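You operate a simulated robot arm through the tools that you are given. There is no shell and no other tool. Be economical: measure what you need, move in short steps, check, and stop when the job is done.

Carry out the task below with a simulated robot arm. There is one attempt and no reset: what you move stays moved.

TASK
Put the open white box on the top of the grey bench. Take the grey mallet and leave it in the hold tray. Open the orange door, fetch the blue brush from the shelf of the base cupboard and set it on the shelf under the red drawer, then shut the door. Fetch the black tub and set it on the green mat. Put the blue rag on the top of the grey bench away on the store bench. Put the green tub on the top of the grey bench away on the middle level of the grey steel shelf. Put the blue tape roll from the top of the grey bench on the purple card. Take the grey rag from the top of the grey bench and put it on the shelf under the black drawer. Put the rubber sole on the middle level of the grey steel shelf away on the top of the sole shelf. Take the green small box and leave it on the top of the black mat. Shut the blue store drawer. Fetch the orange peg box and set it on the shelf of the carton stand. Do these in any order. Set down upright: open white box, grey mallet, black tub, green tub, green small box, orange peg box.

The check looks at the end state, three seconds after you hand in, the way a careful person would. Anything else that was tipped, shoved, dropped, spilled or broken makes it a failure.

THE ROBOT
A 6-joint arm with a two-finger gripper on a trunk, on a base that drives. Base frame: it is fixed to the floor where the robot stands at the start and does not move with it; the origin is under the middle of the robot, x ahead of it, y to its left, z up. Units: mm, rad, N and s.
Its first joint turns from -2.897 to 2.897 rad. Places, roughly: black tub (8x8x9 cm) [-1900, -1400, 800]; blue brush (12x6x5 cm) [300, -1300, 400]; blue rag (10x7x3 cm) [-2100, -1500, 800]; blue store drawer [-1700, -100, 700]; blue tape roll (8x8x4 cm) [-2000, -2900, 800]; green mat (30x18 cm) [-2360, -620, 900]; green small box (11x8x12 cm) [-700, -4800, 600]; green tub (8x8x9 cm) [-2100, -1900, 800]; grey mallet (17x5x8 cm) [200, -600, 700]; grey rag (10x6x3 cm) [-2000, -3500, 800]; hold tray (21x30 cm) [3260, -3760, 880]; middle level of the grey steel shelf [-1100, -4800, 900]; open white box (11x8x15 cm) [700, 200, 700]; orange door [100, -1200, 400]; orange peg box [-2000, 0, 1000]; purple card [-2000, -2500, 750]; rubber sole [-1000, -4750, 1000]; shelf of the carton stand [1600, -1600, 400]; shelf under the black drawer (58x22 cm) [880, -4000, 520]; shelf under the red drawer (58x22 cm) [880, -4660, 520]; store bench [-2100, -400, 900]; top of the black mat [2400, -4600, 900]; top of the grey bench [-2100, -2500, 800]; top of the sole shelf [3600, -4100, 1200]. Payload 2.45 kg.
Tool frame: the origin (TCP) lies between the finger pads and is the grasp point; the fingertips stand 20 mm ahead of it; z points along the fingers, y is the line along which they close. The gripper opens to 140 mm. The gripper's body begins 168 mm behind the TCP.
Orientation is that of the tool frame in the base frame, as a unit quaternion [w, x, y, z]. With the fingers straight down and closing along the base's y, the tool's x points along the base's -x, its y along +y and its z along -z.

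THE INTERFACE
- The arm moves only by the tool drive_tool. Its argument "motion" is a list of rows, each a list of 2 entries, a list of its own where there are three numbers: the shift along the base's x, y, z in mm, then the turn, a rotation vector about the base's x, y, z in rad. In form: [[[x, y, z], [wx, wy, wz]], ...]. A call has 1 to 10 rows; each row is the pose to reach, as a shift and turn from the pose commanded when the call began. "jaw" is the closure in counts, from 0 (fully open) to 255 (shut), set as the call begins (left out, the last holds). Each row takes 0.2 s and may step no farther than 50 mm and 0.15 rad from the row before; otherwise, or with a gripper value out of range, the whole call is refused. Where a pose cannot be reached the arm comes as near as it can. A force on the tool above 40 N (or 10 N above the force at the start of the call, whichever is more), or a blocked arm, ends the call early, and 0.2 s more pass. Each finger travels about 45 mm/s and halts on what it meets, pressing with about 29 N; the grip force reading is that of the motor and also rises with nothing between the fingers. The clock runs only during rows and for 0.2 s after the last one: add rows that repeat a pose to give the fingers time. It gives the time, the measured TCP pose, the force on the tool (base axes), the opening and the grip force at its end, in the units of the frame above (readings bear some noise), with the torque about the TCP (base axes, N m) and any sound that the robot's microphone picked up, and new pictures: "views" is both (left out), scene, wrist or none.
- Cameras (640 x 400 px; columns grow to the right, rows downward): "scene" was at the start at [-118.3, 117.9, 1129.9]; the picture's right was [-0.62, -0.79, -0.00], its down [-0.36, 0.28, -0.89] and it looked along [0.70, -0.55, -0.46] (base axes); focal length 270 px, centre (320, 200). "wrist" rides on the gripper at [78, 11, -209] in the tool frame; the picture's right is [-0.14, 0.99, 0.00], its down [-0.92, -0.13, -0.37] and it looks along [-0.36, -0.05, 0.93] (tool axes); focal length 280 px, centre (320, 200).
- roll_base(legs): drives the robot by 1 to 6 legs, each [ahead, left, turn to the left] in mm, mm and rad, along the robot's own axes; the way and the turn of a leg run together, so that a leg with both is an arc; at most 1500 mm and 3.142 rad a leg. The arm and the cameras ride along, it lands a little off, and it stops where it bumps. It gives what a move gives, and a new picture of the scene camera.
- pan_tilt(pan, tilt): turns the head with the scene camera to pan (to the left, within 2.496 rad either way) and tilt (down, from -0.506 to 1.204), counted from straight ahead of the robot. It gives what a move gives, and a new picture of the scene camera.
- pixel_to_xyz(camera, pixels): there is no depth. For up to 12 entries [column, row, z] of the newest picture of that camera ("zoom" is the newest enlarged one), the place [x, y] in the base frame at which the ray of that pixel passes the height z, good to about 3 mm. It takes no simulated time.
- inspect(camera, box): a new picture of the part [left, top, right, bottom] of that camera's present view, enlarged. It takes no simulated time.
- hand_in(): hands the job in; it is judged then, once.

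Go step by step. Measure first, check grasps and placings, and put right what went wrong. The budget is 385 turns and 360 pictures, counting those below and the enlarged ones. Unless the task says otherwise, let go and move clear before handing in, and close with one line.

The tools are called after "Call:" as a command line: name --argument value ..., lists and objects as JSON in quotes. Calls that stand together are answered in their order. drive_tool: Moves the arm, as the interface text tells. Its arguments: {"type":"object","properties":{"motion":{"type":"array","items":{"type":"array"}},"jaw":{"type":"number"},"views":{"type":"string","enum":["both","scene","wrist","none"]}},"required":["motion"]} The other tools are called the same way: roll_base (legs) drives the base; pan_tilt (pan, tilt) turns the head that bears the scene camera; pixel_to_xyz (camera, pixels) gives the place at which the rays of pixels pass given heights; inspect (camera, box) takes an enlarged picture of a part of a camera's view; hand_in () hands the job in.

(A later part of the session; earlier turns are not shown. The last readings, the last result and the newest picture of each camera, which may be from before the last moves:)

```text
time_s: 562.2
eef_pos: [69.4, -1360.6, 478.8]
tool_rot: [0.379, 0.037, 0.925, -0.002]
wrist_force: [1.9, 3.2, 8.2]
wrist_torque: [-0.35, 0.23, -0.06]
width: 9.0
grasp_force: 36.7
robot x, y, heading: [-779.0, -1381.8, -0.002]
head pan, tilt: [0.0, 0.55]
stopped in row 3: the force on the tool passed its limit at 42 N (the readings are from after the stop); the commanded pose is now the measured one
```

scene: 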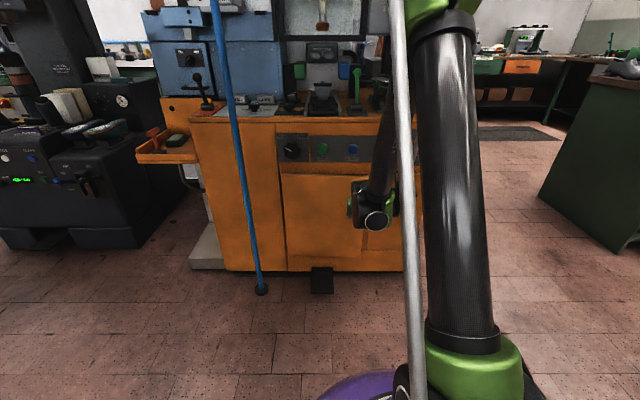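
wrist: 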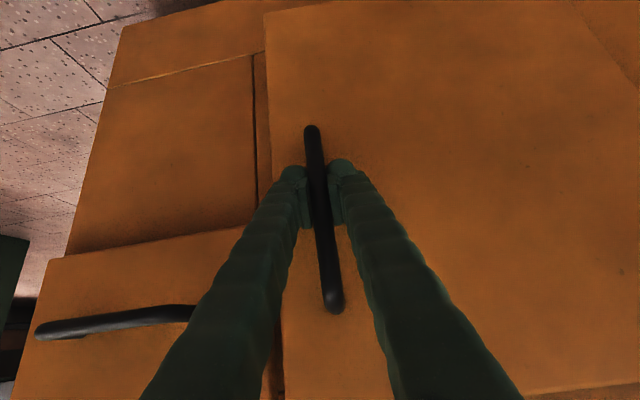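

The door is moving. I'll continue in smaller steps.

Call:
drive_tool --motion '[[[-10, 2, 0], [0, 0, -0.03]], [[-19, 4, 0], [0, 0, -0.06]], [[-30, 8, 0], [0, 0, -0.1]], [[-40, 11, 0], [0, 0, -0.13]], [[-50, 15, 0], [0, 0, -0.17]], [[-60, 19, 0], [0, 0, -0.2]], [[-70, 24, 0], [0, 0, -0.24]], [[-79, 29, 0], [0, 0, -0.27]], [[-89, 34, 0], [0, 0, -0.3]], [[-98, 40, 0], [0, 0, -0.34]]]' --views "wrist"

```text
time_s: 564.4
eef_pos: [-26.6, -1320.9, 480.5]
tool_rot: [0.37, 0.194, 0.906, -0.068]
wrist_force: [-0.1, -1.6, -29.3]
wrist_torque: [-0.34, -0.02, -0.01]
width: 8.9
grasp_force: 36.6
out of reach, approached as far as the arm can: row 9, 10
robot x, y, heading: [-779.1, -1382.9, -0.004]
head pan, tilt: [0.0, 0.55]
```

wrist: 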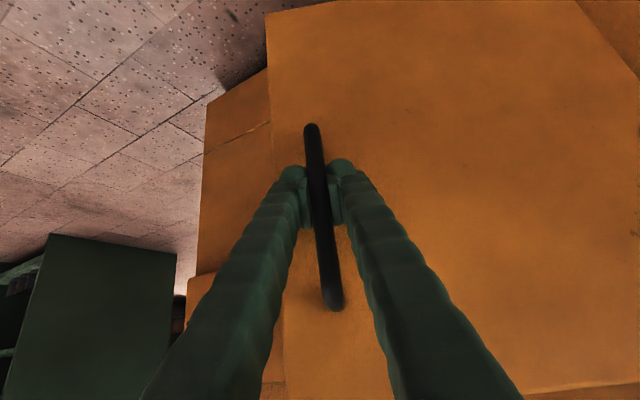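

The door is about 24° open and the arm is at its inner limit. I'll continue by rolling the base on an arc about the hinge (≈(135,-1055)).

Call:
roll_base --legs '[[-98, 274, -0.3]]'

Call:
drive_tool --motion '[[[0, 0, 0], [0, 0, 0]]]' --views "wrist"

```text
time_s: 565.7
eef_pos: [-59.0, -1298.3, 481.3]
tool_rot: [0.365, 0.251, 0.892, -0.091]
wrist_force: [1.9, 1.4, -3.6]
wrist_torque: [-0.26, 0.06, -0.03]
width: 9.0
grasp_force: 36.4
robot x, y, heading: [-816.0, -1266.2, -0.128]
head pan, tilt: [0.0, 0.55]
stopped in leg 1: the force on the tool passed its limit at 42 N (the readings are from after the stop); the commanded pose is now the measured one
```

scene: 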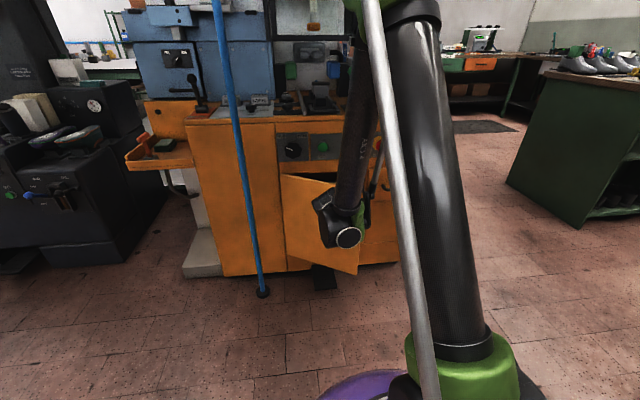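

```text
time_s: 566.1
eef_pos: [-58.7, -1299.2, 481.9]
tool_rot: [0.365, 0.251, 0.892, -0.091]
wrist_force: [1.5, 1.4, -5.8]
wrist_torque: [-0.25, 0.07, -0.02]
width: 8.7
grasp_force: 36.7
robot x, y, heading: [-817.6, -1264.5, -0.13]
head pan, tilt: [0.0, 0.55]
```

wrist: 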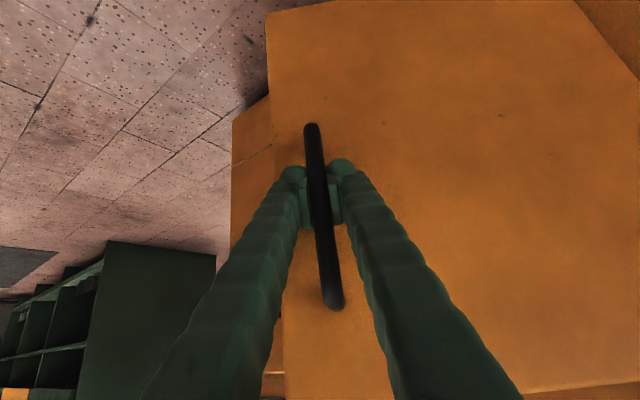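

The arc works (the hinge fits at (144,-1041)). I'll continue with refined arcs.

Call:
roll_base --legs '[[-42, 111, -0.12], [-42, 111, -0.12], [-42, 111, -0.12]]'

```text
time_s: 567.6
eef_pos: [-89.9, -1270.9, 481.3]
tool_rot: [0.36, 0.303, 0.875, -0.112]
wrist_force: [2.6, 1.8, -4.7]
wrist_torque: [-0.3, 0.13, 0.0]
width: 9.2
grasp_force: 37.2
robot x, y, heading: [-837.4, -1146.9, -0.246]
head pan, tilt: [0.0, 0.55]
stopped in leg 2: the force on the tool passed its limit at 46 N (the readings are from after the stop); the commanded pose is now the measured one
```

scene: 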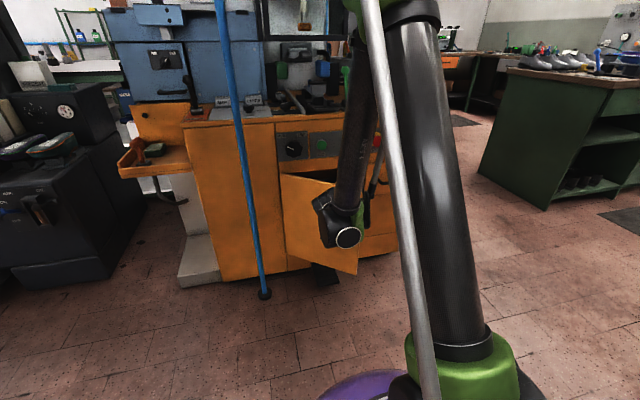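

Now about 36° open and still consistent with the hinge fit. One longer arc.

Call:
roll_base --legs '[[-103, 278, -0.3]]'

```text
time_s: 569.8
eef_pos: [-148.4, -1186.0, 482.0]
tool_rot: [0.339, 0.43, 0.821, -0.165]
wrist_force: [2.1, 0.0, 0.2]
wrist_torque: [-0.21, 0.18, -0.01]
width: 9.0
grasp_force: 36.4
robot x, y, heading: [-825.3, -847.4, -0.543]
head pan, tilt: [0.0, 0.55]
stopped in leg 1: the force on the tool passed its limit at 41 N (the readings are from after the stop); the commanded pose is now the measured one
```

scene: 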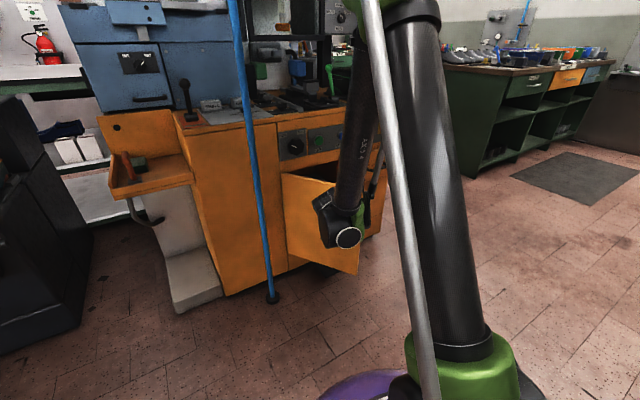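

About 54°. Another arc.

Call:
roll_base --legs '[[-117, 325, -0.35]]'

```text
time_s: 571.5
eef_pos: [-169.8, -1124.4, 480.7]
tool_rot: [0.32, 0.516, 0.769, -0.199]
wrist_force: [2.1, 0.5, -0.5]
wrist_torque: [-0.16, 0.37, -0.05]
width: 9.2
grasp_force: 36.3
robot x, y, heading: [-754.8, -648.5, -0.764]
head pan, tilt: [0.0, 0.55]
stopped in leg 1: the force on the tool passed its limit at 42 N (the readings are from after the stop); the commanded pose is now the measured one
```

scene: 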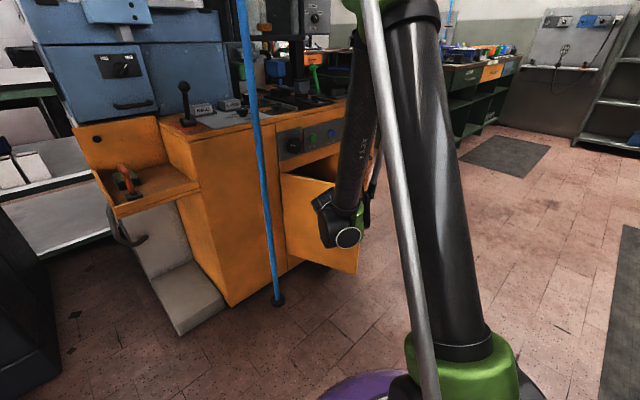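

About 66°. One more arc to near 86°.

Call:
roll_base --legs '[[-118, 322, -0.35]]'

```text
time_s: 572.8
eef_pos: [-176.9, -1092.0, 481.9]
tool_rot: [0.31, 0.557, 0.739, -0.215]
wrist_force: [2.9, 0.3, -1.6]
wrist_torque: [-0.16, 0.61, -0.07]
width: 9.0
grasp_force: 36.5
robot x, y, heading: [-711.1, -551.2, -0.88]
head pan, tilt: [0.0, 0.55]
stopped in leg 1: the force on the tool passed its limit at 44 N (the readings are from after the stop); the commanded pose is now the measured one
```

scene: 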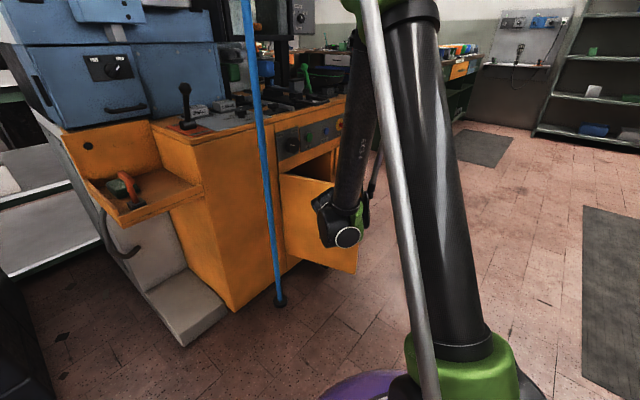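

Call:
roll_base --legs '[[-104, 277, -0.3]]'

```text
time_s: 574.0
eef_pos: [-179.4, -1065.6, 480.9]
tool_rot: [0.301, 0.592, 0.712, -0.229]
wrist_force: [1.7, -0.8, -3.3]
wrist_torque: [-0.14, 0.83, -0.01]
width: 9.3
grasp_force: 36.8
robot x, y, heading: [-664.0, -474.5, -0.974]
head pan, tilt: [0.0, 0.55]
stopped in leg 1: the force on the tool passed its limit at 45 N (the readings are from after the stop); the commanded pose is now the measured one
```

scene: 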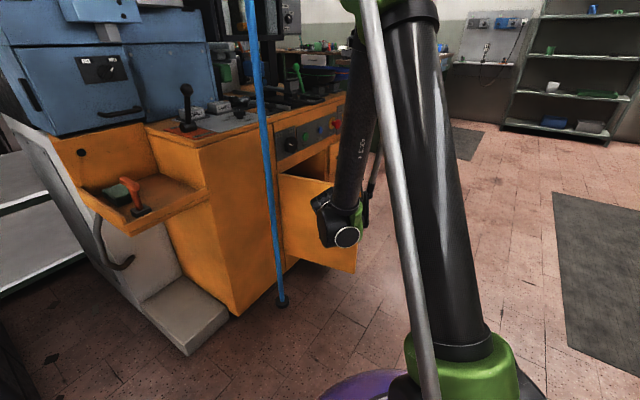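

The door is about 79° open. I'll release the handle and back straight off.

Call:
drive_tool --motion '[[[0, 0, 0], [0, 0, 0]], [[0, 0, 0], [0, 0, 0]], [[0, 0, 0], [0, 0, 0]], [[0, 0, 0], [0, 0, 0]]]' --jaw 110 --views "wrist"

Call:
roll_base --legs '[[-250, 0, 0]]'

```text
time_s: 575.0
eef_pos: [-179.6, -1065.4, 481.6]
tool_rot: [0.301, 0.592, 0.711, -0.229]
wrist_force: [-0.3, -0.1, 0.6]
wrist_torque: [0.0, 0.01, -0.05]
width: 79.8
grasp_force: 0.1
robot x, y, heading: [-665.7, -476.8, -0.973]
head pan, tilt: [0.0, 0.55]
```

wrist: 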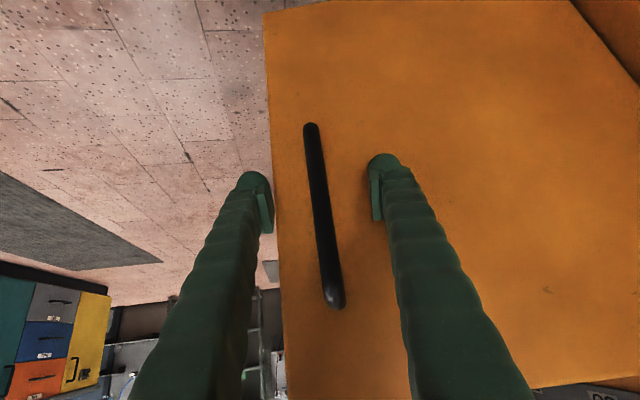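

```text
time_s: 576.8
eef_pos: [-324.2, -857.8, 481.5]
tool_rot: [0.3, 0.594, 0.71, -0.229]
wrist_force: [-0.2, 0.0, 0.5]
wrist_torque: [0.0, 0.04, 0.0]
width: 79.9
grasp_force: 0.0
robot x, y, heading: [-807.2, -268.2, -0.978]
head pan, tilt: [0.0, 0.55]
```

scene: 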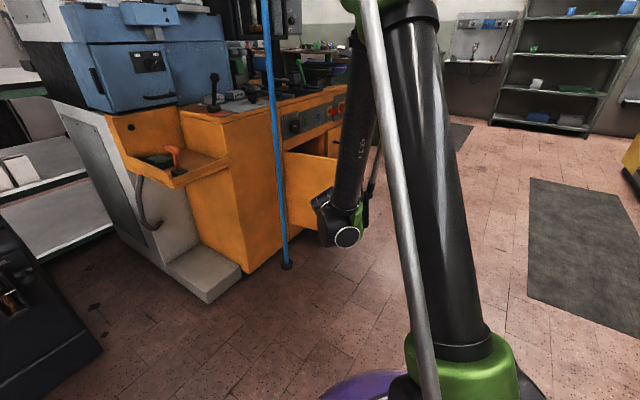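

I'll raise the arm, then move round to face the open cupboard.

Call:
drive_tool --motion '[[[0, 0, 48], [0, 0, 0]], [[0, 0, 96], [0, 0, 0]], [[0, 0, 144], [0, 0, 0]], [[0, 0, 192], [0, 0, 0]], [[0, 0, 240], [0, 0, 0]], [[0, 0, 288], [0, 0, 0]], [[0, 0, 336], [0, 0, 0]], [[0, 0, 384], [0, 0, 0]]]' --jaw 0 --views "none"

Call:
roll_base --legs '[[-200, 0, 0], [0, 0, 0.978], [-130, -1220, 0]]'

Call:
inspect --camera "scene" --box '[200, 100, 480, 300]'

```text
time_s: 578.6
eef_pos: [-322.3, -858.0, 866.3]
tool_rot: [0.301, 0.594, 0.71, -0.229]
wrist_force: [-0.4, 0.5, 1.0]
wrist_torque: [0.03, 0.01, -0.01]
width: 139.9
grasp_force: 0.0
robot x, y, heading: [-805.8, -266.4, -0.983]
head pan, tilt: [0.0, 0.55]
```

```text
time_s: 588.5
eef_pos: [-301.9, -1267.3, 866.1]
tool_rot: [0.373, 0.203, 0.903, -0.067]
wrist_force: [0.0, -0.9, -0.4]
wrist_torque: [0.01, 0.0, 0.03]
width: 139.9
grasp_force: 0.0
robot x, y, heading: [-1065.4, -1316.7, -0.034]
head pan, tilt: [0.0, 0.55]
```

scene: 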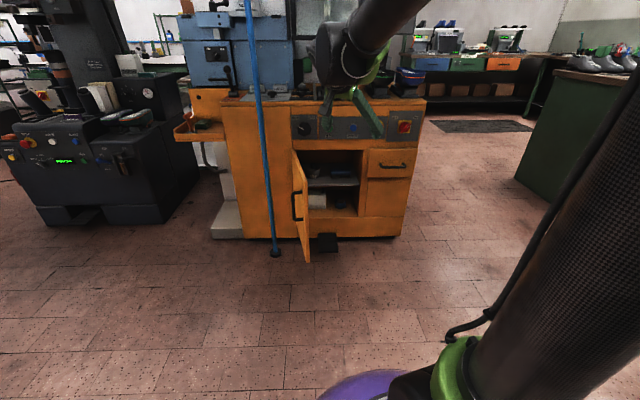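

```text
2.00 times, centred on (340, 200) of scene
```

zoom: 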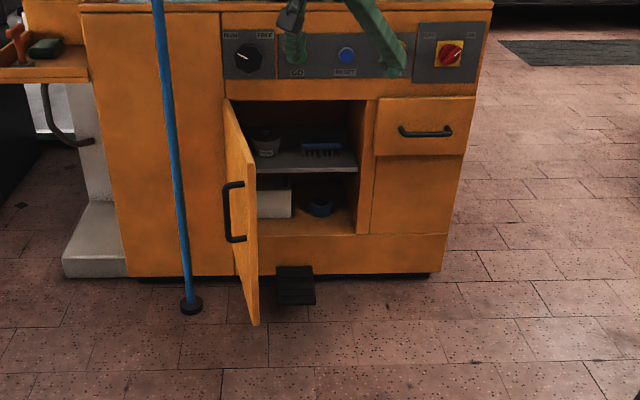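

The door stands open; the blue brush lies on the shelf at (340,174) with a cup on its left. I'll measure.

Call:
inspect --camera "scene" --box '[290, 140, 370, 220]'

Call:
pixel_to_xyz --camera "scene" --pixels '[[331, 177, 400], [350, 177, 400], [331, 177, 420], [350, 177, 420], [340, 185, 400], [340, 185, 420], [358, 149, 610], [358, 149, 590], [361, 200, 300], [312, 176, 410], [319, 176, 410]]'

```text
5.00 times, centred on (330, 180) of scene
```

zoom: 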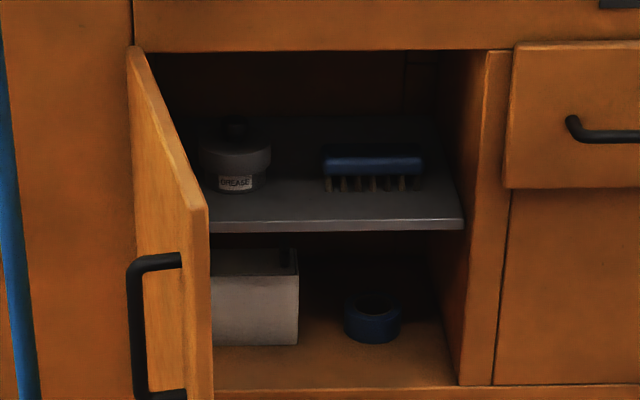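

```text
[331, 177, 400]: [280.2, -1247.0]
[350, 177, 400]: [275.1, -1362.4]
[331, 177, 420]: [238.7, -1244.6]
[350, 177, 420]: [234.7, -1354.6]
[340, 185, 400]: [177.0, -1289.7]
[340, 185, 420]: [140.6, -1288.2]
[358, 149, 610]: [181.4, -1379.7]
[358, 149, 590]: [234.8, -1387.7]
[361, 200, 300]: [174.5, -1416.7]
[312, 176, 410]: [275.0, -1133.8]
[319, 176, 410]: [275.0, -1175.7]
```

Brush centre is about (288,-1301) on a shelf at z≈405, 115 mm long in y. I'll square the yaw, flatten the pitch to about 25° and lower with the arm extended in front.

Call:
drive_tool --motion '[[[40, -5, -10], [0, 0, 0.12]], [[80, -10, -20], [0, 0, 0.24]], [[120, -20, -30], [0, 0, 0.36]], [[160, -30, -45], [0, 0, 0.44]], [[200, -35, -70], [0, 0, 0.44]], [[230, -35, -105], [0, 0, 0.44]], [[240, -35, -145], [0, 0, 0.44]]]' --views "none"

Call:
drive_tool --motion '[[[5, 0, -20], [0, -0.12, 0]], [[10, 0, -40], [0, -0.24, 0]], [[15, 0, -60], [0, -0.35, 0]], [[15, 0, -108], [0, -0.35, 0]], [[15, 0, -156], [0, -0.35, 0]], [[15, 0, -204], [0, -0.35, 0]], [[15, 0, -240], [0, -0.35, 0]], [[15, 0, -260], [0, -0.35, 0]]]'

```text
time_s: 590.1
eef_pos: [-60.3, -1302.7, 717.0]
tool_rot: [0.378, 0.001, 0.926, 0.016]
wrist_force: [0.2, -0.4, -0.3]
wrist_torque: [-0.01, -0.06, -0.02]
width: 139.8
grasp_force: 0.0
robot x, y, heading: [-1065.9, -1318.8, -0.034]
head pan, tilt: [0.0, 0.55]
```

```text
time_s: 591.9
eef_pos: [-47.1, -1301.2, 457.0]
tool_rot: [0.533, -0.002, 0.846, 0.016]
wrist_force: [-0.8, 0.0, 0.5]
wrist_torque: [0.01, -0.01, 0.0]
width: 140.4
grasp_force: 0.0
robot x, y, heading: [-1064.0, -1316.9, -0.028]
head pan, tilt: [0.0, 0.55]
```

scene: 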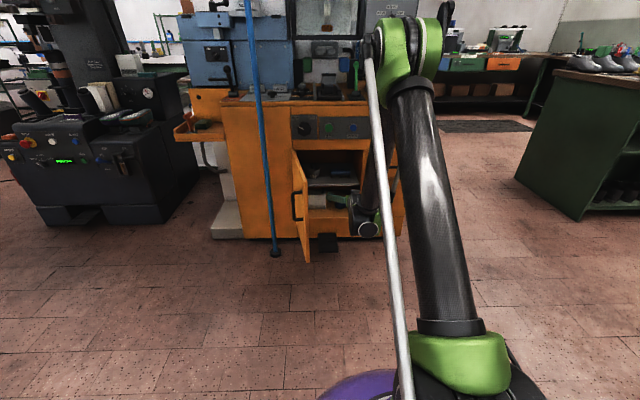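
wrist: 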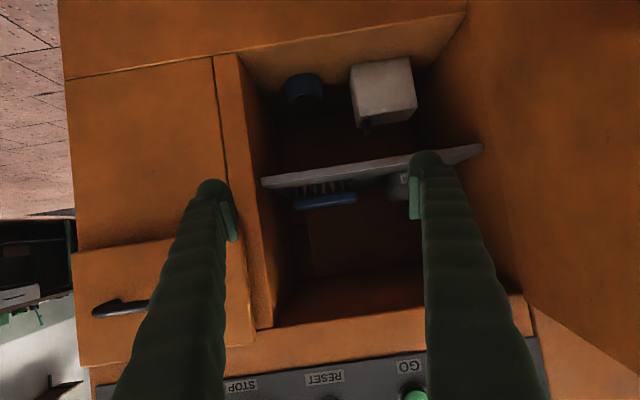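

Reachable here, and the brush shows at wrist (325,198) above the shelf edge. I'll triangulate.

Call:
inspect --camera "wrist" --box '[240, 120, 440, 280]'

Call:
pixel_to_xyz --camera "wrist" --pixels '[[330, 178, 390], [330, 178, 400], [330, 178, 410], [330, 178, 420], [297, 208, 440], [357, 200, 440], [297, 208, 455], [357, 200, 455], [265, 184, 405]]'

```text
2.50 times, centred on (340, 200) of wrist
```

zoom: 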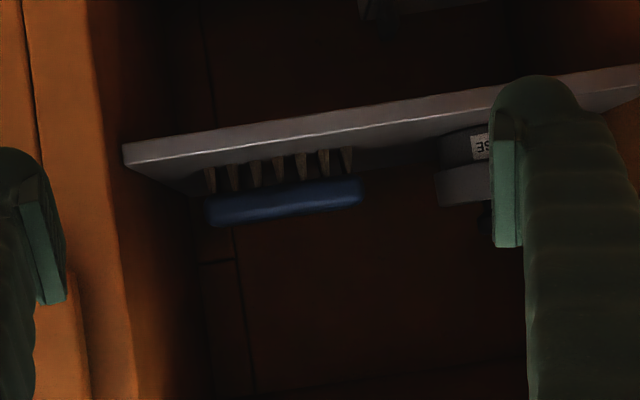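

```text
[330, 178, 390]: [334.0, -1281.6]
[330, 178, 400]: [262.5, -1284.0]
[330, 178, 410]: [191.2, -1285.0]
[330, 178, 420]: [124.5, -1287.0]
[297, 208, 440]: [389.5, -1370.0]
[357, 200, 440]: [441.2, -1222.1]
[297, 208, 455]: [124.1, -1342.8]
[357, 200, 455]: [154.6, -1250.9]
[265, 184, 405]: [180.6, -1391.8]
```

The brush spans y -1240 to -1357 and x 262–322 on the shelf at z≈408; the fingers are centred on it. I'll drive in 225 mm and check.

Call:
roll_base --legs '[[225, 7, 0]]'

Call:
drive_tool --motion '[[[0, 0, -2], [0, 0, 0]]]' --views "wrist"

Call:
inspect --camera "wrist" --box '[160, 80, 480, 320]'

```text
time_s: 593.6
eef_pos: [177.9, -1298.3, 457.3]
tool_rot: [0.533, -0.004, 0.846, 0.018]
wrist_force: [-0.4, -0.2, 1.0]
wrist_torque: [-0.02, 0.0, -0.04]
width: 140.1
grasp_force: 0.1
robot x, y, heading: [-840.4, -1314.3, -0.031]
head pan, tilt: [0.0, 0.55]
```

scene: 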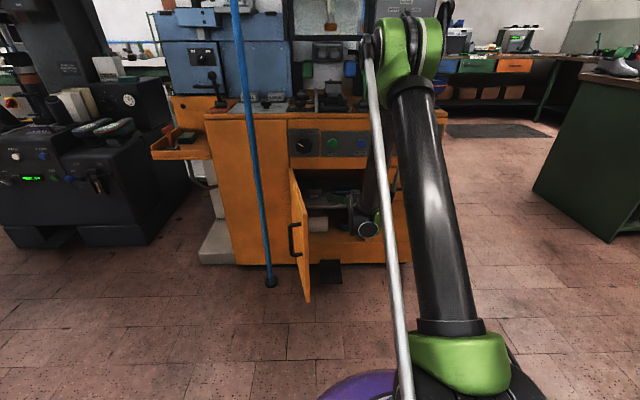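

```text
time_s: 594.0
eef_pos: [178.8, -1298.4, 457.4]
tool_rot: [0.533, -0.003, 0.846, 0.018]
wrist_force: [0.1, -0.2, 0.4]
wrist_torque: [-0.01, 0.03, -0.05]
width: 140.1
grasp_force: 0.1
robot x, y, heading: [-845.2, -1315.6, -0.028]
head pan, tilt: [0.0, 0.55]
```

wrist: 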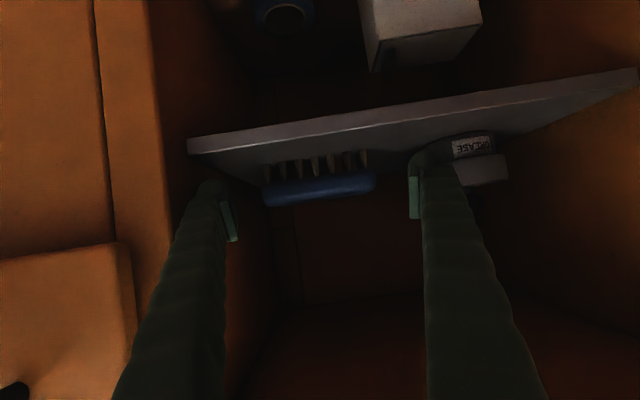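

```text
1.67 times, centred on (320, 200) of wrist
```

zoom: 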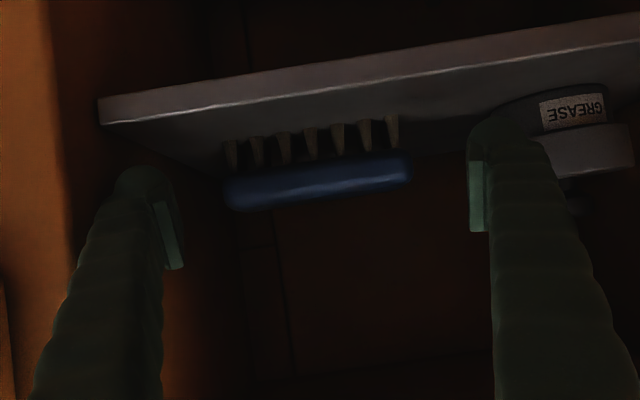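

Well centred. I'll advance with the arm to straddle the brush.

Call:
drive_tool --motion '[[[25, 0, -2], [0, 0, 0]], [[50, 0, -5], [0, 0, 0]], [[75, 0, -10], [0, 0, 0]], [[95, 0, -14], [0, 0, 0]], [[108, 0, -15], [0, 0, 0]], [[108, 0, -15], [0, 0, 0]]]' --views "wrist"

```text
time_s: 595.4
eef_pos: [287.4, -1296.1, 443.1]
tool_rot: [0.532, -0.002, 0.846, 0.017]
wrist_force: [-0.2, -0.1, 0.4]
wrist_torque: [-0.03, -0.01, 0.01]
width: 140.0
grasp_force: 0.0
robot x, y, heading: [-839.0, -1316.2, -0.028]
head pan, tilt: [0.0, 0.55]
```

wrist: 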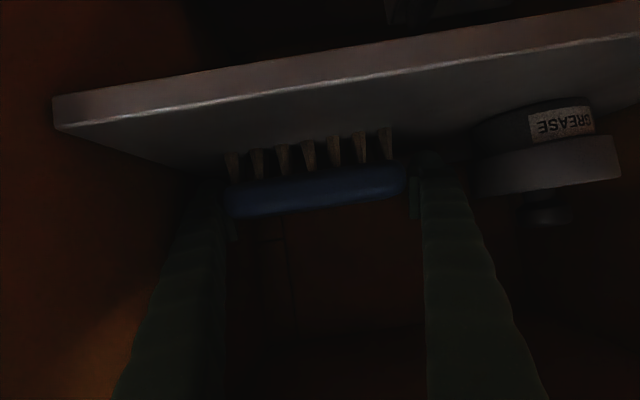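

The brush is between the fingers. Closing.

Call:
drive_tool --motion '[[[0, 0, 0], [0, 0, 0]], [[0, 0, 0], [0, 0, 0]], [[0, 0, 0], [0, 0, 0]], [[0, 0, 0], [0, 0, 0]], [[0, 0, 15], [0, 0, 0]], [[0, 0, 35], [0, 0, 0]], [[0, 0, 35], [0, 0, 0]]]' --jaw 255 --views "wrist"

```text
time_s: 597.0
eef_pos: [288.2, -1297.8, 476.4]
tool_rot: [0.534, -0.003, 0.846, 0.017]
wrist_force: [-0.3, 0.3, -1.4]
wrist_torque: [0.02, -0.04, -0.03]
width: 134.8
grasp_force: 28.3
robot x, y, heading: [-836.9, -1318.3, -0.028]
head pan, tilt: [0.0, 0.55]
```

wrist: 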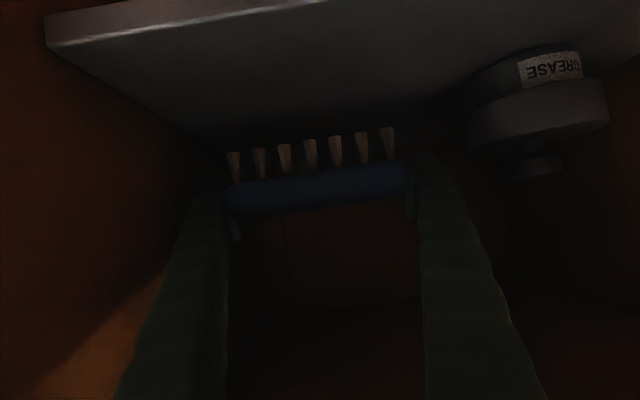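

The brush is lifted. I'll back straight out of the cupboard.

Call:
roll_base --legs '[[-450, -12, 0]]'

Call:
drive_tool --motion '[[[0, 0, 5], [0, 0, 0]]]' --views "wrist"

```text
time_s: 599.8
eef_pos: [-166.3, -1300.5, 477.5]
tool_rot: [0.533, -0.002, 0.846, 0.016]
wrist_force: [0.4, 0.3, -1.3]
wrist_torque: [0.0, -0.03, 0.01]
width: 134.3
grasp_force: 29.3
robot x, y, heading: [-1290.1, -1316.1, -0.031]
head pan, tilt: [0.0, 0.55]
```

scene: 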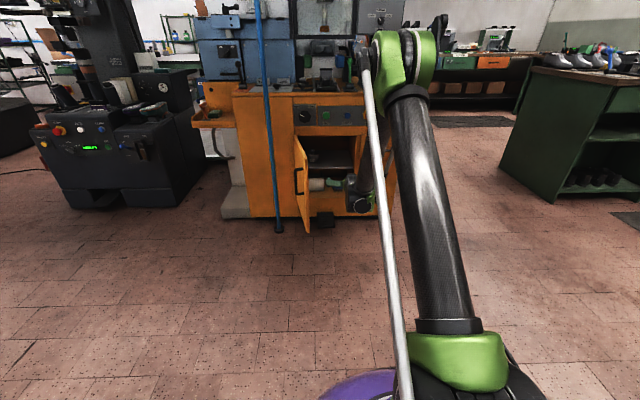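

```text
time_s: 600.1
eef_pos: [-167.2, -1300.1, 481.9]
tool_rot: [0.533, 0.0, 0.846, 0.015]
wrist_force: [-0.8, 0.4, 0.0]
wrist_torque: [0.01, -0.02, 0.0]
width: 134.5
grasp_force: 29.0
robot x, y, heading: [-1294.4, -1313.6, -0.036]
head pan, tilt: [0.0, 0.55]
```

wrist: 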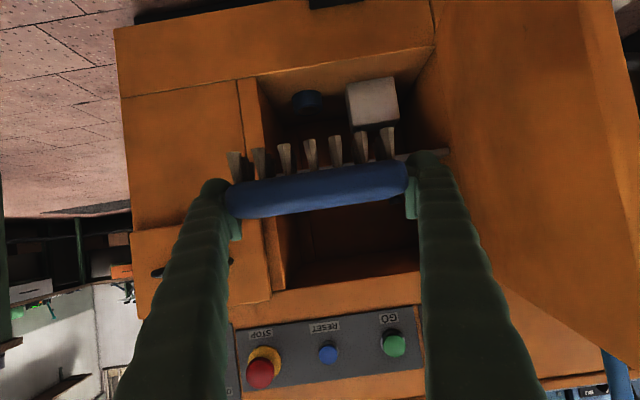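

The brush is out. I'll raise it clear of the door, then drive through the aisle toward the drawer side; the door gets shut later with an empty gripper.

Call:
drive_tool --motion '[[[0, 0, 45], [0, 0, 0]], [[0, 0, 92], [0, 0, 0]], [[0, 0, 139], [0, 0, 0]], [[-10, 0, 186], [0, 0, 0]], [[-25, 0, 232], [0, 0, 0]], [[-45, 0, 277], [0, 0, 0]], [[-70, 0, 320], [0, 0, 0]], [[-100, 0, 358], [0, 0, 0]], [[-140, 0, 385], [0, 0, 0]], [[-185, 0, 400], [0, 0, 0]]]' --views "wrist"

Call:
roll_base --legs '[[60, -1050, 0.033], [1480, 0, 0], [1480, 0, 0]]'

```text
time_s: 602.4
eef_pos: [-350.0, -1302.7, 886.0]
tool_rot: [0.533, -0.001, 0.846, 0.015]
wrist_force: [0.6, 0.5, -1.0]
wrist_torque: [0.01, -0.02, 0.03]
width: 134.7
grasp_force: 29.6
robot x, y, heading: [-1296.4, -1312.2, -0.031]
head pan, tilt: [0.0, 0.55]
```

wrist: 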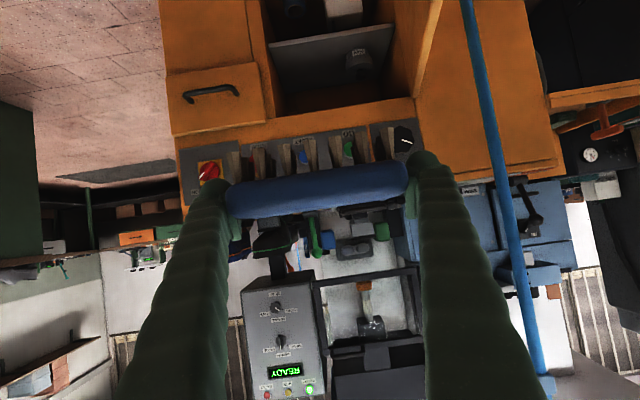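

```text
time_s: 621.6
eef_pos: [2649.9, -2141.4, 884.9]
tool_rot: [0.532, -0.042, 0.845, 0.042]
wrist_force: [-1.6, 0.0, -1.3]
wrist_torque: [-0.01, -0.04, 0.02]
width: 134.7
grasp_force: 29.7
robot x, y, heading: [1713.8, -2242.5, 0.056]
head pan, tilt: [0.0, 0.55]
```

scene: 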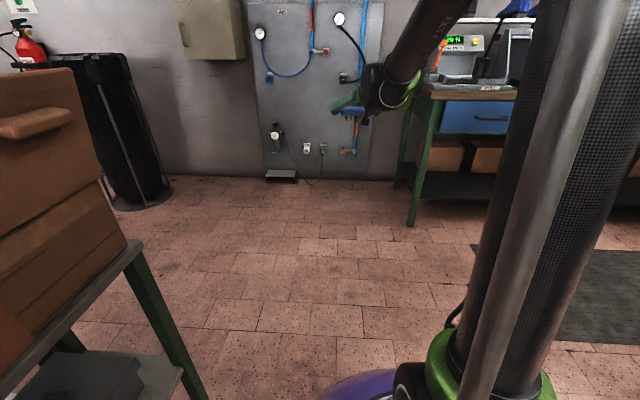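

Call:
roll_base --legs '[[0, 0, -0.056], [350, -900, 0], [0, 0, -2.57]]'

Call:
pan_tilt --pan 0.0 --tilt 0.45

```text
time_s: 633.1
eef_pos: [1275.0, -3668.9, 885.2]
tool_rot: [0.169, 0.809, 0.246, -0.506]
wrist_force: [-0.3, -0.7, -0.2]
wrist_torque: [-0.01, -0.01, -0.02]
width: 134.7
grasp_force: 29.0
robot x, y, heading: [2057.2, -3140.9, -2.583]
head pan, tilt: [0.0, 0.55]
```

scene: 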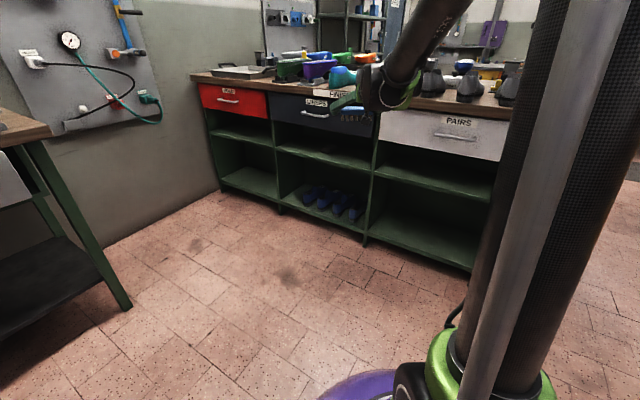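

```text
time_s: 633.8
eef_pos: [1276.1, -3668.8, 885.7]
tool_rot: [0.169, 0.81, 0.245, -0.506]
wrist_force: [0.3, 0.3, -1.8]
wrist_torque: [-0.03, 0.0, 0.02]
width: 134.4
grasp_force: 29.1
robot x, y, heading: [2055.1, -3137.5, -2.589]
head pan, tilt: [0.0, 0.45]
```

scene: 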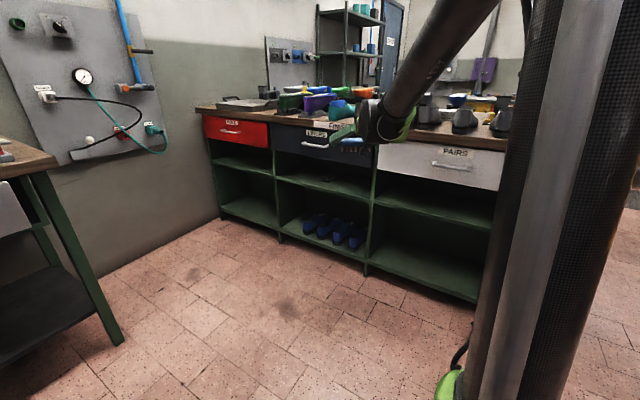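

I'll lower the brush to shelf height here, then move diagonally toward the red-drawer compartment.

Call:
drive_tool --motion '[[[0, 0, -48], [0, 0, 0]], [[0, 0, -96], [0, 0, 0]], [[0, 0, -144], [0, 0, 0]], [[0, 0, -192], [0, 0, 0]], [[0, 0, -240], [0, 0, 0]], [[0, 0, -280], [0, 0, 0]], [[0, 0, -285], [0, 0, 0]]]' --views "none"

Call:
roll_base --legs '[[560, 618, 0]]'

Call:
drive_tool --motion '[[[0, 0, 0], [0, 0, 0]]]' --views "wrist"

```text
time_s: 635.4
eef_pos: [1275.7, -3667.4, 599.7]
tool_rot: [0.169, 0.809, 0.246, -0.506]
wrist_force: [0.6, 0.3, -0.8]
wrist_torque: [-0.01, 0.0, 0.02]
width: 134.7
grasp_force: 28.9
robot x, y, heading: [2051.5, -3138.0, -2.583]
head pan, tilt: [0.0, 0.45]
```

```text
time_s: 639.7
eef_pos: [1122.4, -4476.1, 599.1]
tool_rot: [0.169, 0.81, 0.246, -0.505]
wrist_force: [0.8, 0.4, -1.1]
wrist_torque: [0.01, 0.01, 0.01]
width: 134.4
grasp_force: 28.8
robot x, y, heading: [1904.5, -3945.4, -2.586]
head pan, tilt: [0.0, 0.45]
```

scene: 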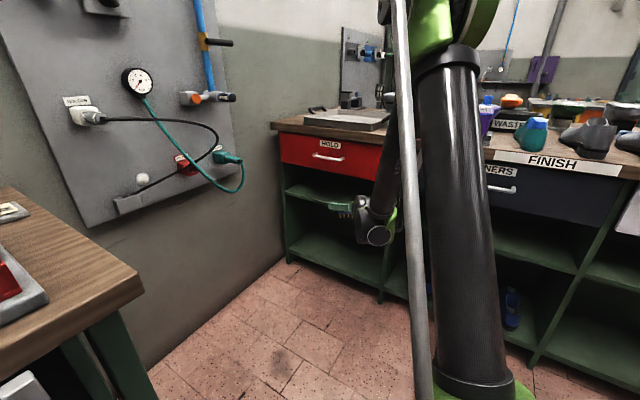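

```text
time_s: 640.1
eef_pos: [1122.5, -4477.6, 599.1]
tool_rot: [0.169, 0.81, 0.245, -0.506]
wrist_force: [-0.2, 0.3, -0.4]
wrist_torque: [0.0, -0.02, 0.02]
width: 134.6
grasp_force: 28.7
robot x, y, heading: [1897.2, -3944.2, -2.583]
head pan, tilt: [0.0, 0.45]
```

wrist: 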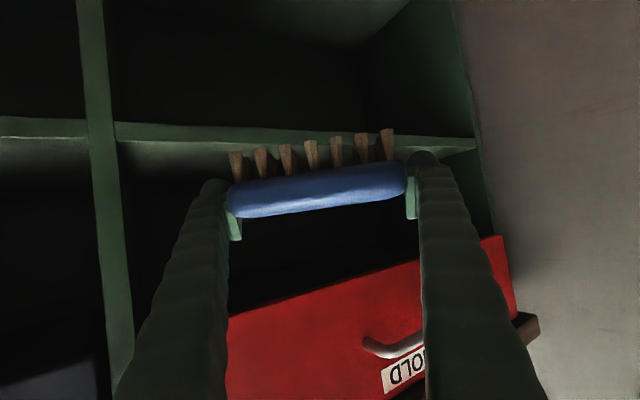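

Call:
pixel_to_xyz --camera "wrist" --pixels '[[118, 140, 512], [475, 150, 512], [300, 137, 505], [250, 133, 512], [350, 143, 512], [300, 305, 684]]'

```text
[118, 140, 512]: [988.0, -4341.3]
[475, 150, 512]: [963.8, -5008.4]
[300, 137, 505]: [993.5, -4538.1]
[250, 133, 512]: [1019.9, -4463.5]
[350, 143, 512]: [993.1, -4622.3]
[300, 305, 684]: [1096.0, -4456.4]
```

The compartment spans y -4345 to -4990 with its front at x≈990. I'll drive 250 mm in along the diagonal at z≈585.

Call:
drive_tool --motion '[[[0, 0, -8], [0, 0, 0]], [[0, 0, -14], [0, 0, 0]]]' --views "none"

Call:
roll_base --legs '[[245, 0, 0]]'

Call:
drive_tool --motion '[[[-12, -8, -6], [0, 0, 0]], [[-20, -12, -12], [0, 0, 0]]]' --views "wrist"

```text
time_s: 640.7
eef_pos: [1122.1, -4478.1, 585.0]
tool_rot: [0.17, 0.809, 0.247, -0.505]
wrist_force: [0.3, -0.1, -1.5]
wrist_torque: [-0.04, -0.02, -0.03]
width: 134.5
grasp_force: 29.0
robot x, y, heading: [1903.0, -3948.8, -2.592]
head pan, tilt: [0.0, 0.45]
```

```text
time_s: 642.5
eef_pos: [920.4, -4600.2, 585.9]
tool_rot: [0.169, 0.81, 0.245, -0.506]
wrist_force: [-0.5, -0.5, -2.4]
wrist_torque: [0.01, 0.01, -0.01]
width: 134.7
grasp_force: 29.4
robot x, y, heading: [1699.1, -4068.2, -2.588]
head pan, tilt: [0.0, 0.45]
```

scene: 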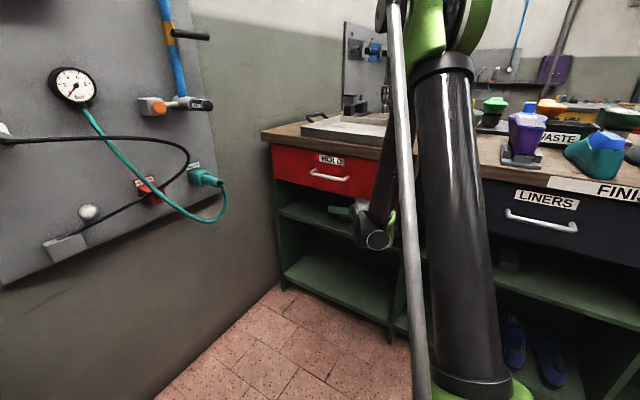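

```text
time_s: 642.9
eef_pos: [914.0, -4606.1, 579.0]
tool_rot: [0.169, 0.809, 0.245, -0.506]
wrist_force: [10.8, 3.1, -5.0]
wrist_torque: [-0.85, 1.74, -0.74]
width: 134.8
grasp_force: 29.0
robot x, y, heading: [1697.3, -4071.8, -2.59]
head pan, tilt: [0.0, 0.45]
stopped in row 2: the force on the tool passed its limit at 59 N (the readings are from after the stop); the commanded pose is now the measured one
```

wrist: 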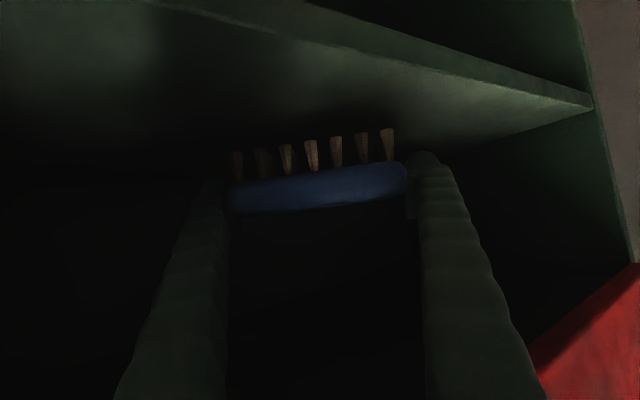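

The gripper body brushed the drawer front. The brush is already fully over the shelf, so I'll back off 10 mm and lower here.

Call:
drive_tool --motion '[[[8, 5, -3], [0, 0, 0]], [[8, 5, -9], [0, 0, 0]], [[8, 5, -15], [0, 0, 0]], [[8, 5, -20], [0, 0, 0]], [[8, 5, -25], [0, 0, 0]], [[8, 5, -29], [0, 0, 0]], [[8, 5, -33], [0, 0, 0]], [[8, 5, -37], [0, 0, 0]]]' --views "wrist"

```text
time_s: 644.7
eef_pos: [923.4, -4601.3, 543.3]
tool_rot: [0.17, 0.809, 0.245, -0.506]
wrist_force: [3.4, -5.0, 25.6]
wrist_torque: [0.77, -0.29, -0.06]
width: 134.7
grasp_force: 29.7
robot x, y, heading: [1701.0, -4065.5, -2.591]
head pan, tilt: [0.0, 0.45]
```

wrist: 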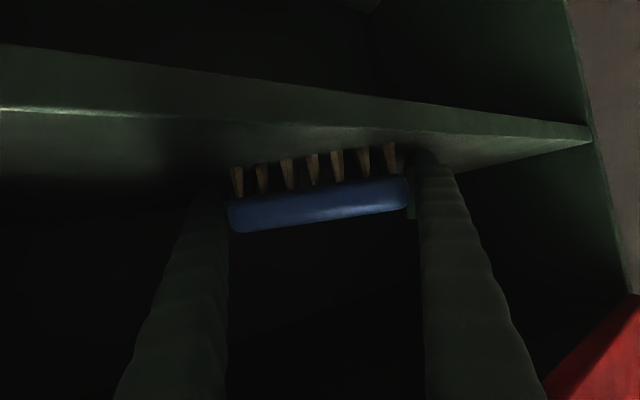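

It's on the shelf but close to the edge at one end. I'll lift slightly, go 26 mm deeper and set it down again.

Call:
drive_tool --motion '[[[0, 0, 6], [0, 0, 0]], [[-8, -5, 6], [0, 0, 0]], [[-15, -10, 6], [0, 0, 0]], [[-22, -14, 6], [0, 0, 0]], [[-22, -14, 2], [0, 0, 0]], [[-22, -14, -1], [0, 0, 0]]]' --views "wrist"

```text
time_s: 646.1
eef_pos: [899.1, -4615.8, 543.1]
tool_rot: [0.169, 0.809, 0.245, -0.507]
wrist_force: [-6.9, -5.2, 27.1]
wrist_torque: [1.04, -0.11, 0.17]
width: 134.8
grasp_force: 28.7
robot x, y, heading: [1701.3, -4070.2, -2.591]
head pan, tilt: [0.0, 0.45]
```

wrist: 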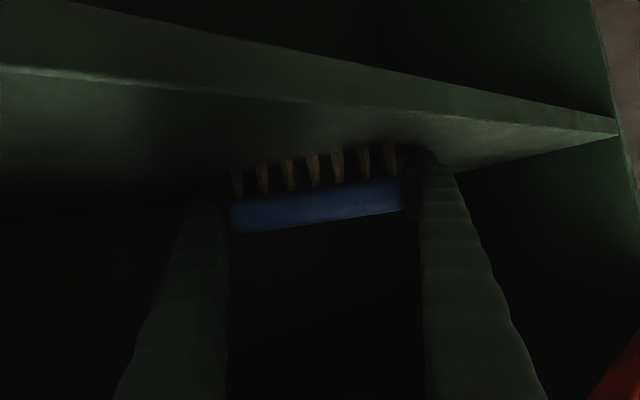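

Release, then withdraw along the tool axis.

Call:
drive_tool --motion '[[[0, 0, 3], [0, 0, 0]], [[0, 0, 3], [0, 0, 0]], [[0, 0, 3], [0, 0, 0]], [[15, 10, 9], [0, 0, 0]], [[31, 19, 15], [0, 0, 0]], [[46, 29, 20], [0, 0, 0]], [[77, 48, 26], [0, 0, 0]], [[108, 67, 32], [0, 0, 0]], [[139, 86, 36], [0, 0, 0]]]' --jaw 0 --views "wrist"

Call:
inspect --camera "wrist" --box '[200, 80, 440, 240]'

```text
time_s: 648.1
eef_pos: [1031.4, -4534.9, 594.3]
tool_rot: [0.17, 0.81, 0.246, -0.505]
wrist_force: [-0.4, -0.1, -0.3]
wrist_torque: [0.01, -0.01, -0.04]
width: 140.0
grasp_force: 0.2
out of reach, approached as far as the arm can: row 8, 9
robot x, y, heading: [1701.8, -4069.0, -2.59]
head pan, tilt: [0.0, 0.45]
```

wrist: 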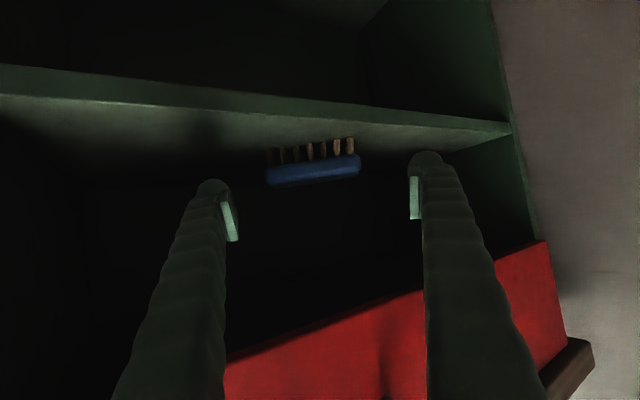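

```text
2.50 times, centred on (320, 160) of wrist
```

zoom: 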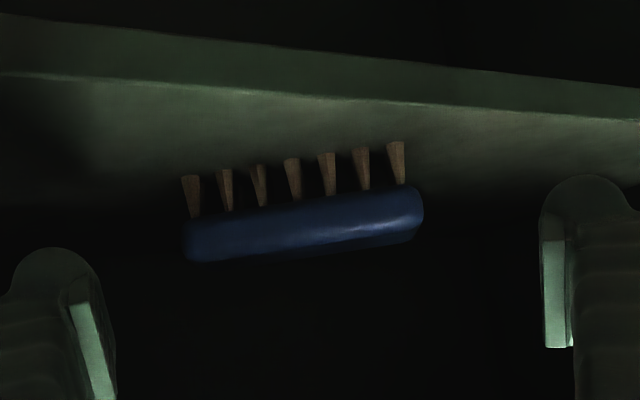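

The brush sits on the shelf under the red drawer. I'll back out, raise the arm and drive back to shut the orange door.

Call:
roll_base --legs '[[-300, 0, 0]]'

Call:
drive_tool --motion '[[[0, 0, 45], [0, 0, 0]], [[0, 0, 90], [0, 0, 0]], [[0, 0, 135], [0, 0, 0]], [[0, 0, 180], [0, 0, 0]], [[0, 0, 225], [0, 0, 0]], [[0, 0, 270], [0, 0, 0]], [[0, 0, 315], [0, 0, 0]], [[0, 0, 340], [-0.06, -0.1, 0]], [[0, 0, 360], [-0.12, -0.2, 0]], [[0, 0, 380], [-0.18, -0.3, 0]]]' --jaw 255 --views "none"

Call:
roll_base --legs '[[0, 0, -0.55], [0, -1520, 0]]'

```text
time_s: 650.2
eef_pos: [1292.0, -4377.5, 594.1]
tool_rot: [0.171, 0.81, 0.248, -0.504]
wrist_force: [-0.5, -0.4, 0.6]
wrist_torque: [0.02, 0.0, 0.0]
width: 139.9
grasp_force: 0.2
robot x, y, heading: [1960.2, -3910.8, -2.586]
head pan, tilt: [0.0, 0.45]
```

scene: 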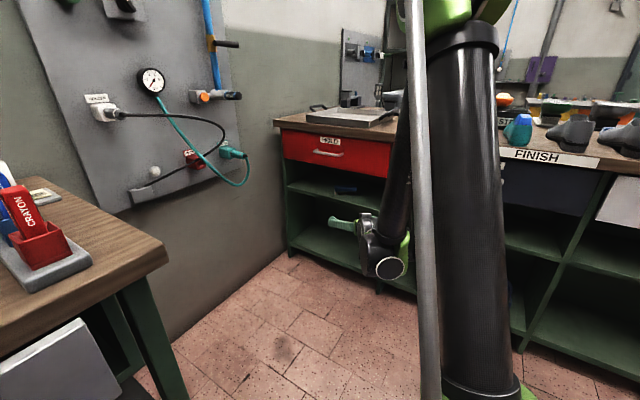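

```text
time_s: 652.4
eef_pos: [1291.3, -4377.9, 976.0]
tool_rot: [0.277, 0.857, 0.173, -0.398]
wrist_force: [-0.1, 0.0, 0.1]
wrist_torque: [0.03, 0.03, 0.01]
width: 0.0
grasp_force: 29.4
robot x, y, heading: [1959.9, -3905.8, -2.586]
head pan, tilt: [0.0, 0.45]
```

```text
refused: -1520 is not a number from -1500 to 1500
```

The last tilt had a wrong sign on one axis, so I'll correct the tool orientation and drive on.

Call:
drive_tool --motion '[[[0, 0, 0], [0.122, 0, 0.018]], [[0, 0, 0], [0.243, 0, 0.036]], [[0, 0, 0], [0.365, 0.003, 0.055]], [[0, 0, 0], [0.365, 0.003, 0.055]]]' --views "none"

Call:
roll_base --legs '[[0, 0, -0.55], [0, -1480, 0], [1450, 0, 0], [1400, 0, 0]]'

```text
time_s: 653.4
eef_pos: [1291.0, -4378.7, 975.3]
tool_rot: [0.126, 0.888, 0.265, -0.354]
wrist_force: [1.0, -0.1, 0.1]
wrist_torque: [0.01, 0.02, 0.01]
width: 0.0
grasp_force: 29.0
robot x, y, heading: [1955.6, -3911.1, -2.583]
head pan, tilt: [0.0, 0.45]
```

```text
time_s: 675.7
eef_pos: [-1746.8, -2474.0, 974.3]
tool_rot: [0.027, 0.927, 0.017, -0.375]
wrist_force: [-0.6, -0.6, 0.2]
wrist_torque: [-0.01, 0.02, -0.02]
width: 0.0
grasp_force: 29.0
robot x, y, heading: [-934.0, -2418.3, -3.129]
head pan, tilt: [0.0, 0.45]
```

scene: 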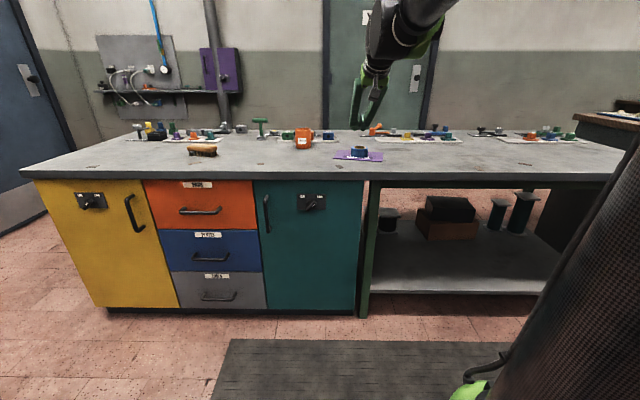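

I'll back off from the benches, strafe north, then turn to face the open door from its outer side.

Call:
roll_base --legs '[[-300, 0, 0], [0, -1450, 0], [0, -650, 0], [0, 0, 1.75]]'

Call:
pan_tilt --pan 0.1 --tilt 0.5

```text
time_s: 692.2
eef_pos: [-487.2, -1057.6, 975.2]
tool_rot: [0.308, 0.573, 0.728, -0.216]
wrist_force: [-0.1, -0.3, 0.5]
wrist_torque: [0.03, 0.01, 0.01]
width: 0.1
grasp_force: 28.8
robot x, y, heading: [-703.5, -274.9, -1.361]
head pan, tilt: [0.0, 0.45]
```

scene: 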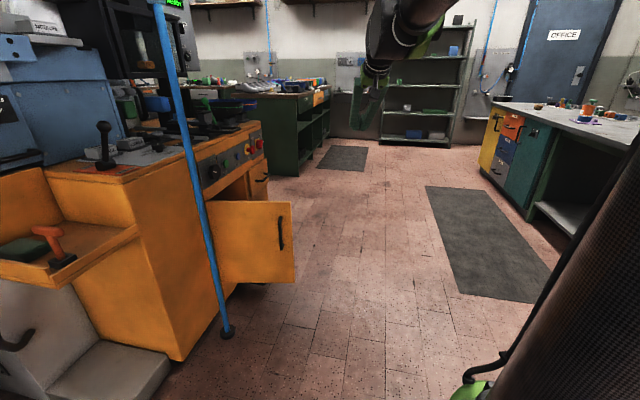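

```text
time_s: 692.9
eef_pos: [-486.0, -1056.9, 975.7]
tool_rot: [0.308, 0.573, 0.728, -0.216]
wrist_force: [-0.9, -0.6, 0.1]
wrist_torque: [-0.01, -0.01, 0.01]
width: 0.3
grasp_force: 29.1
robot x, y, heading: [-708.0, -271.1, -1.359]
head pan, tilt: [0.099, 0.499]
```

scene: 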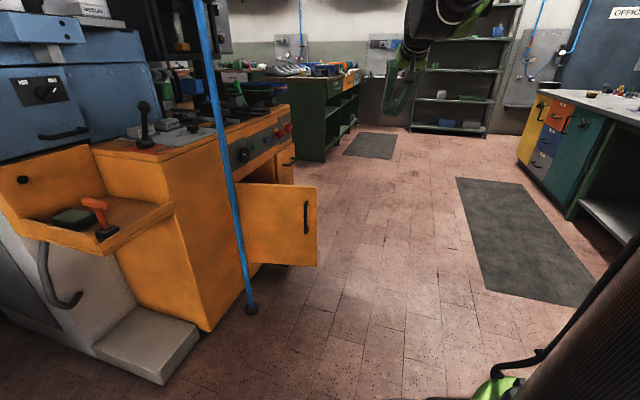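

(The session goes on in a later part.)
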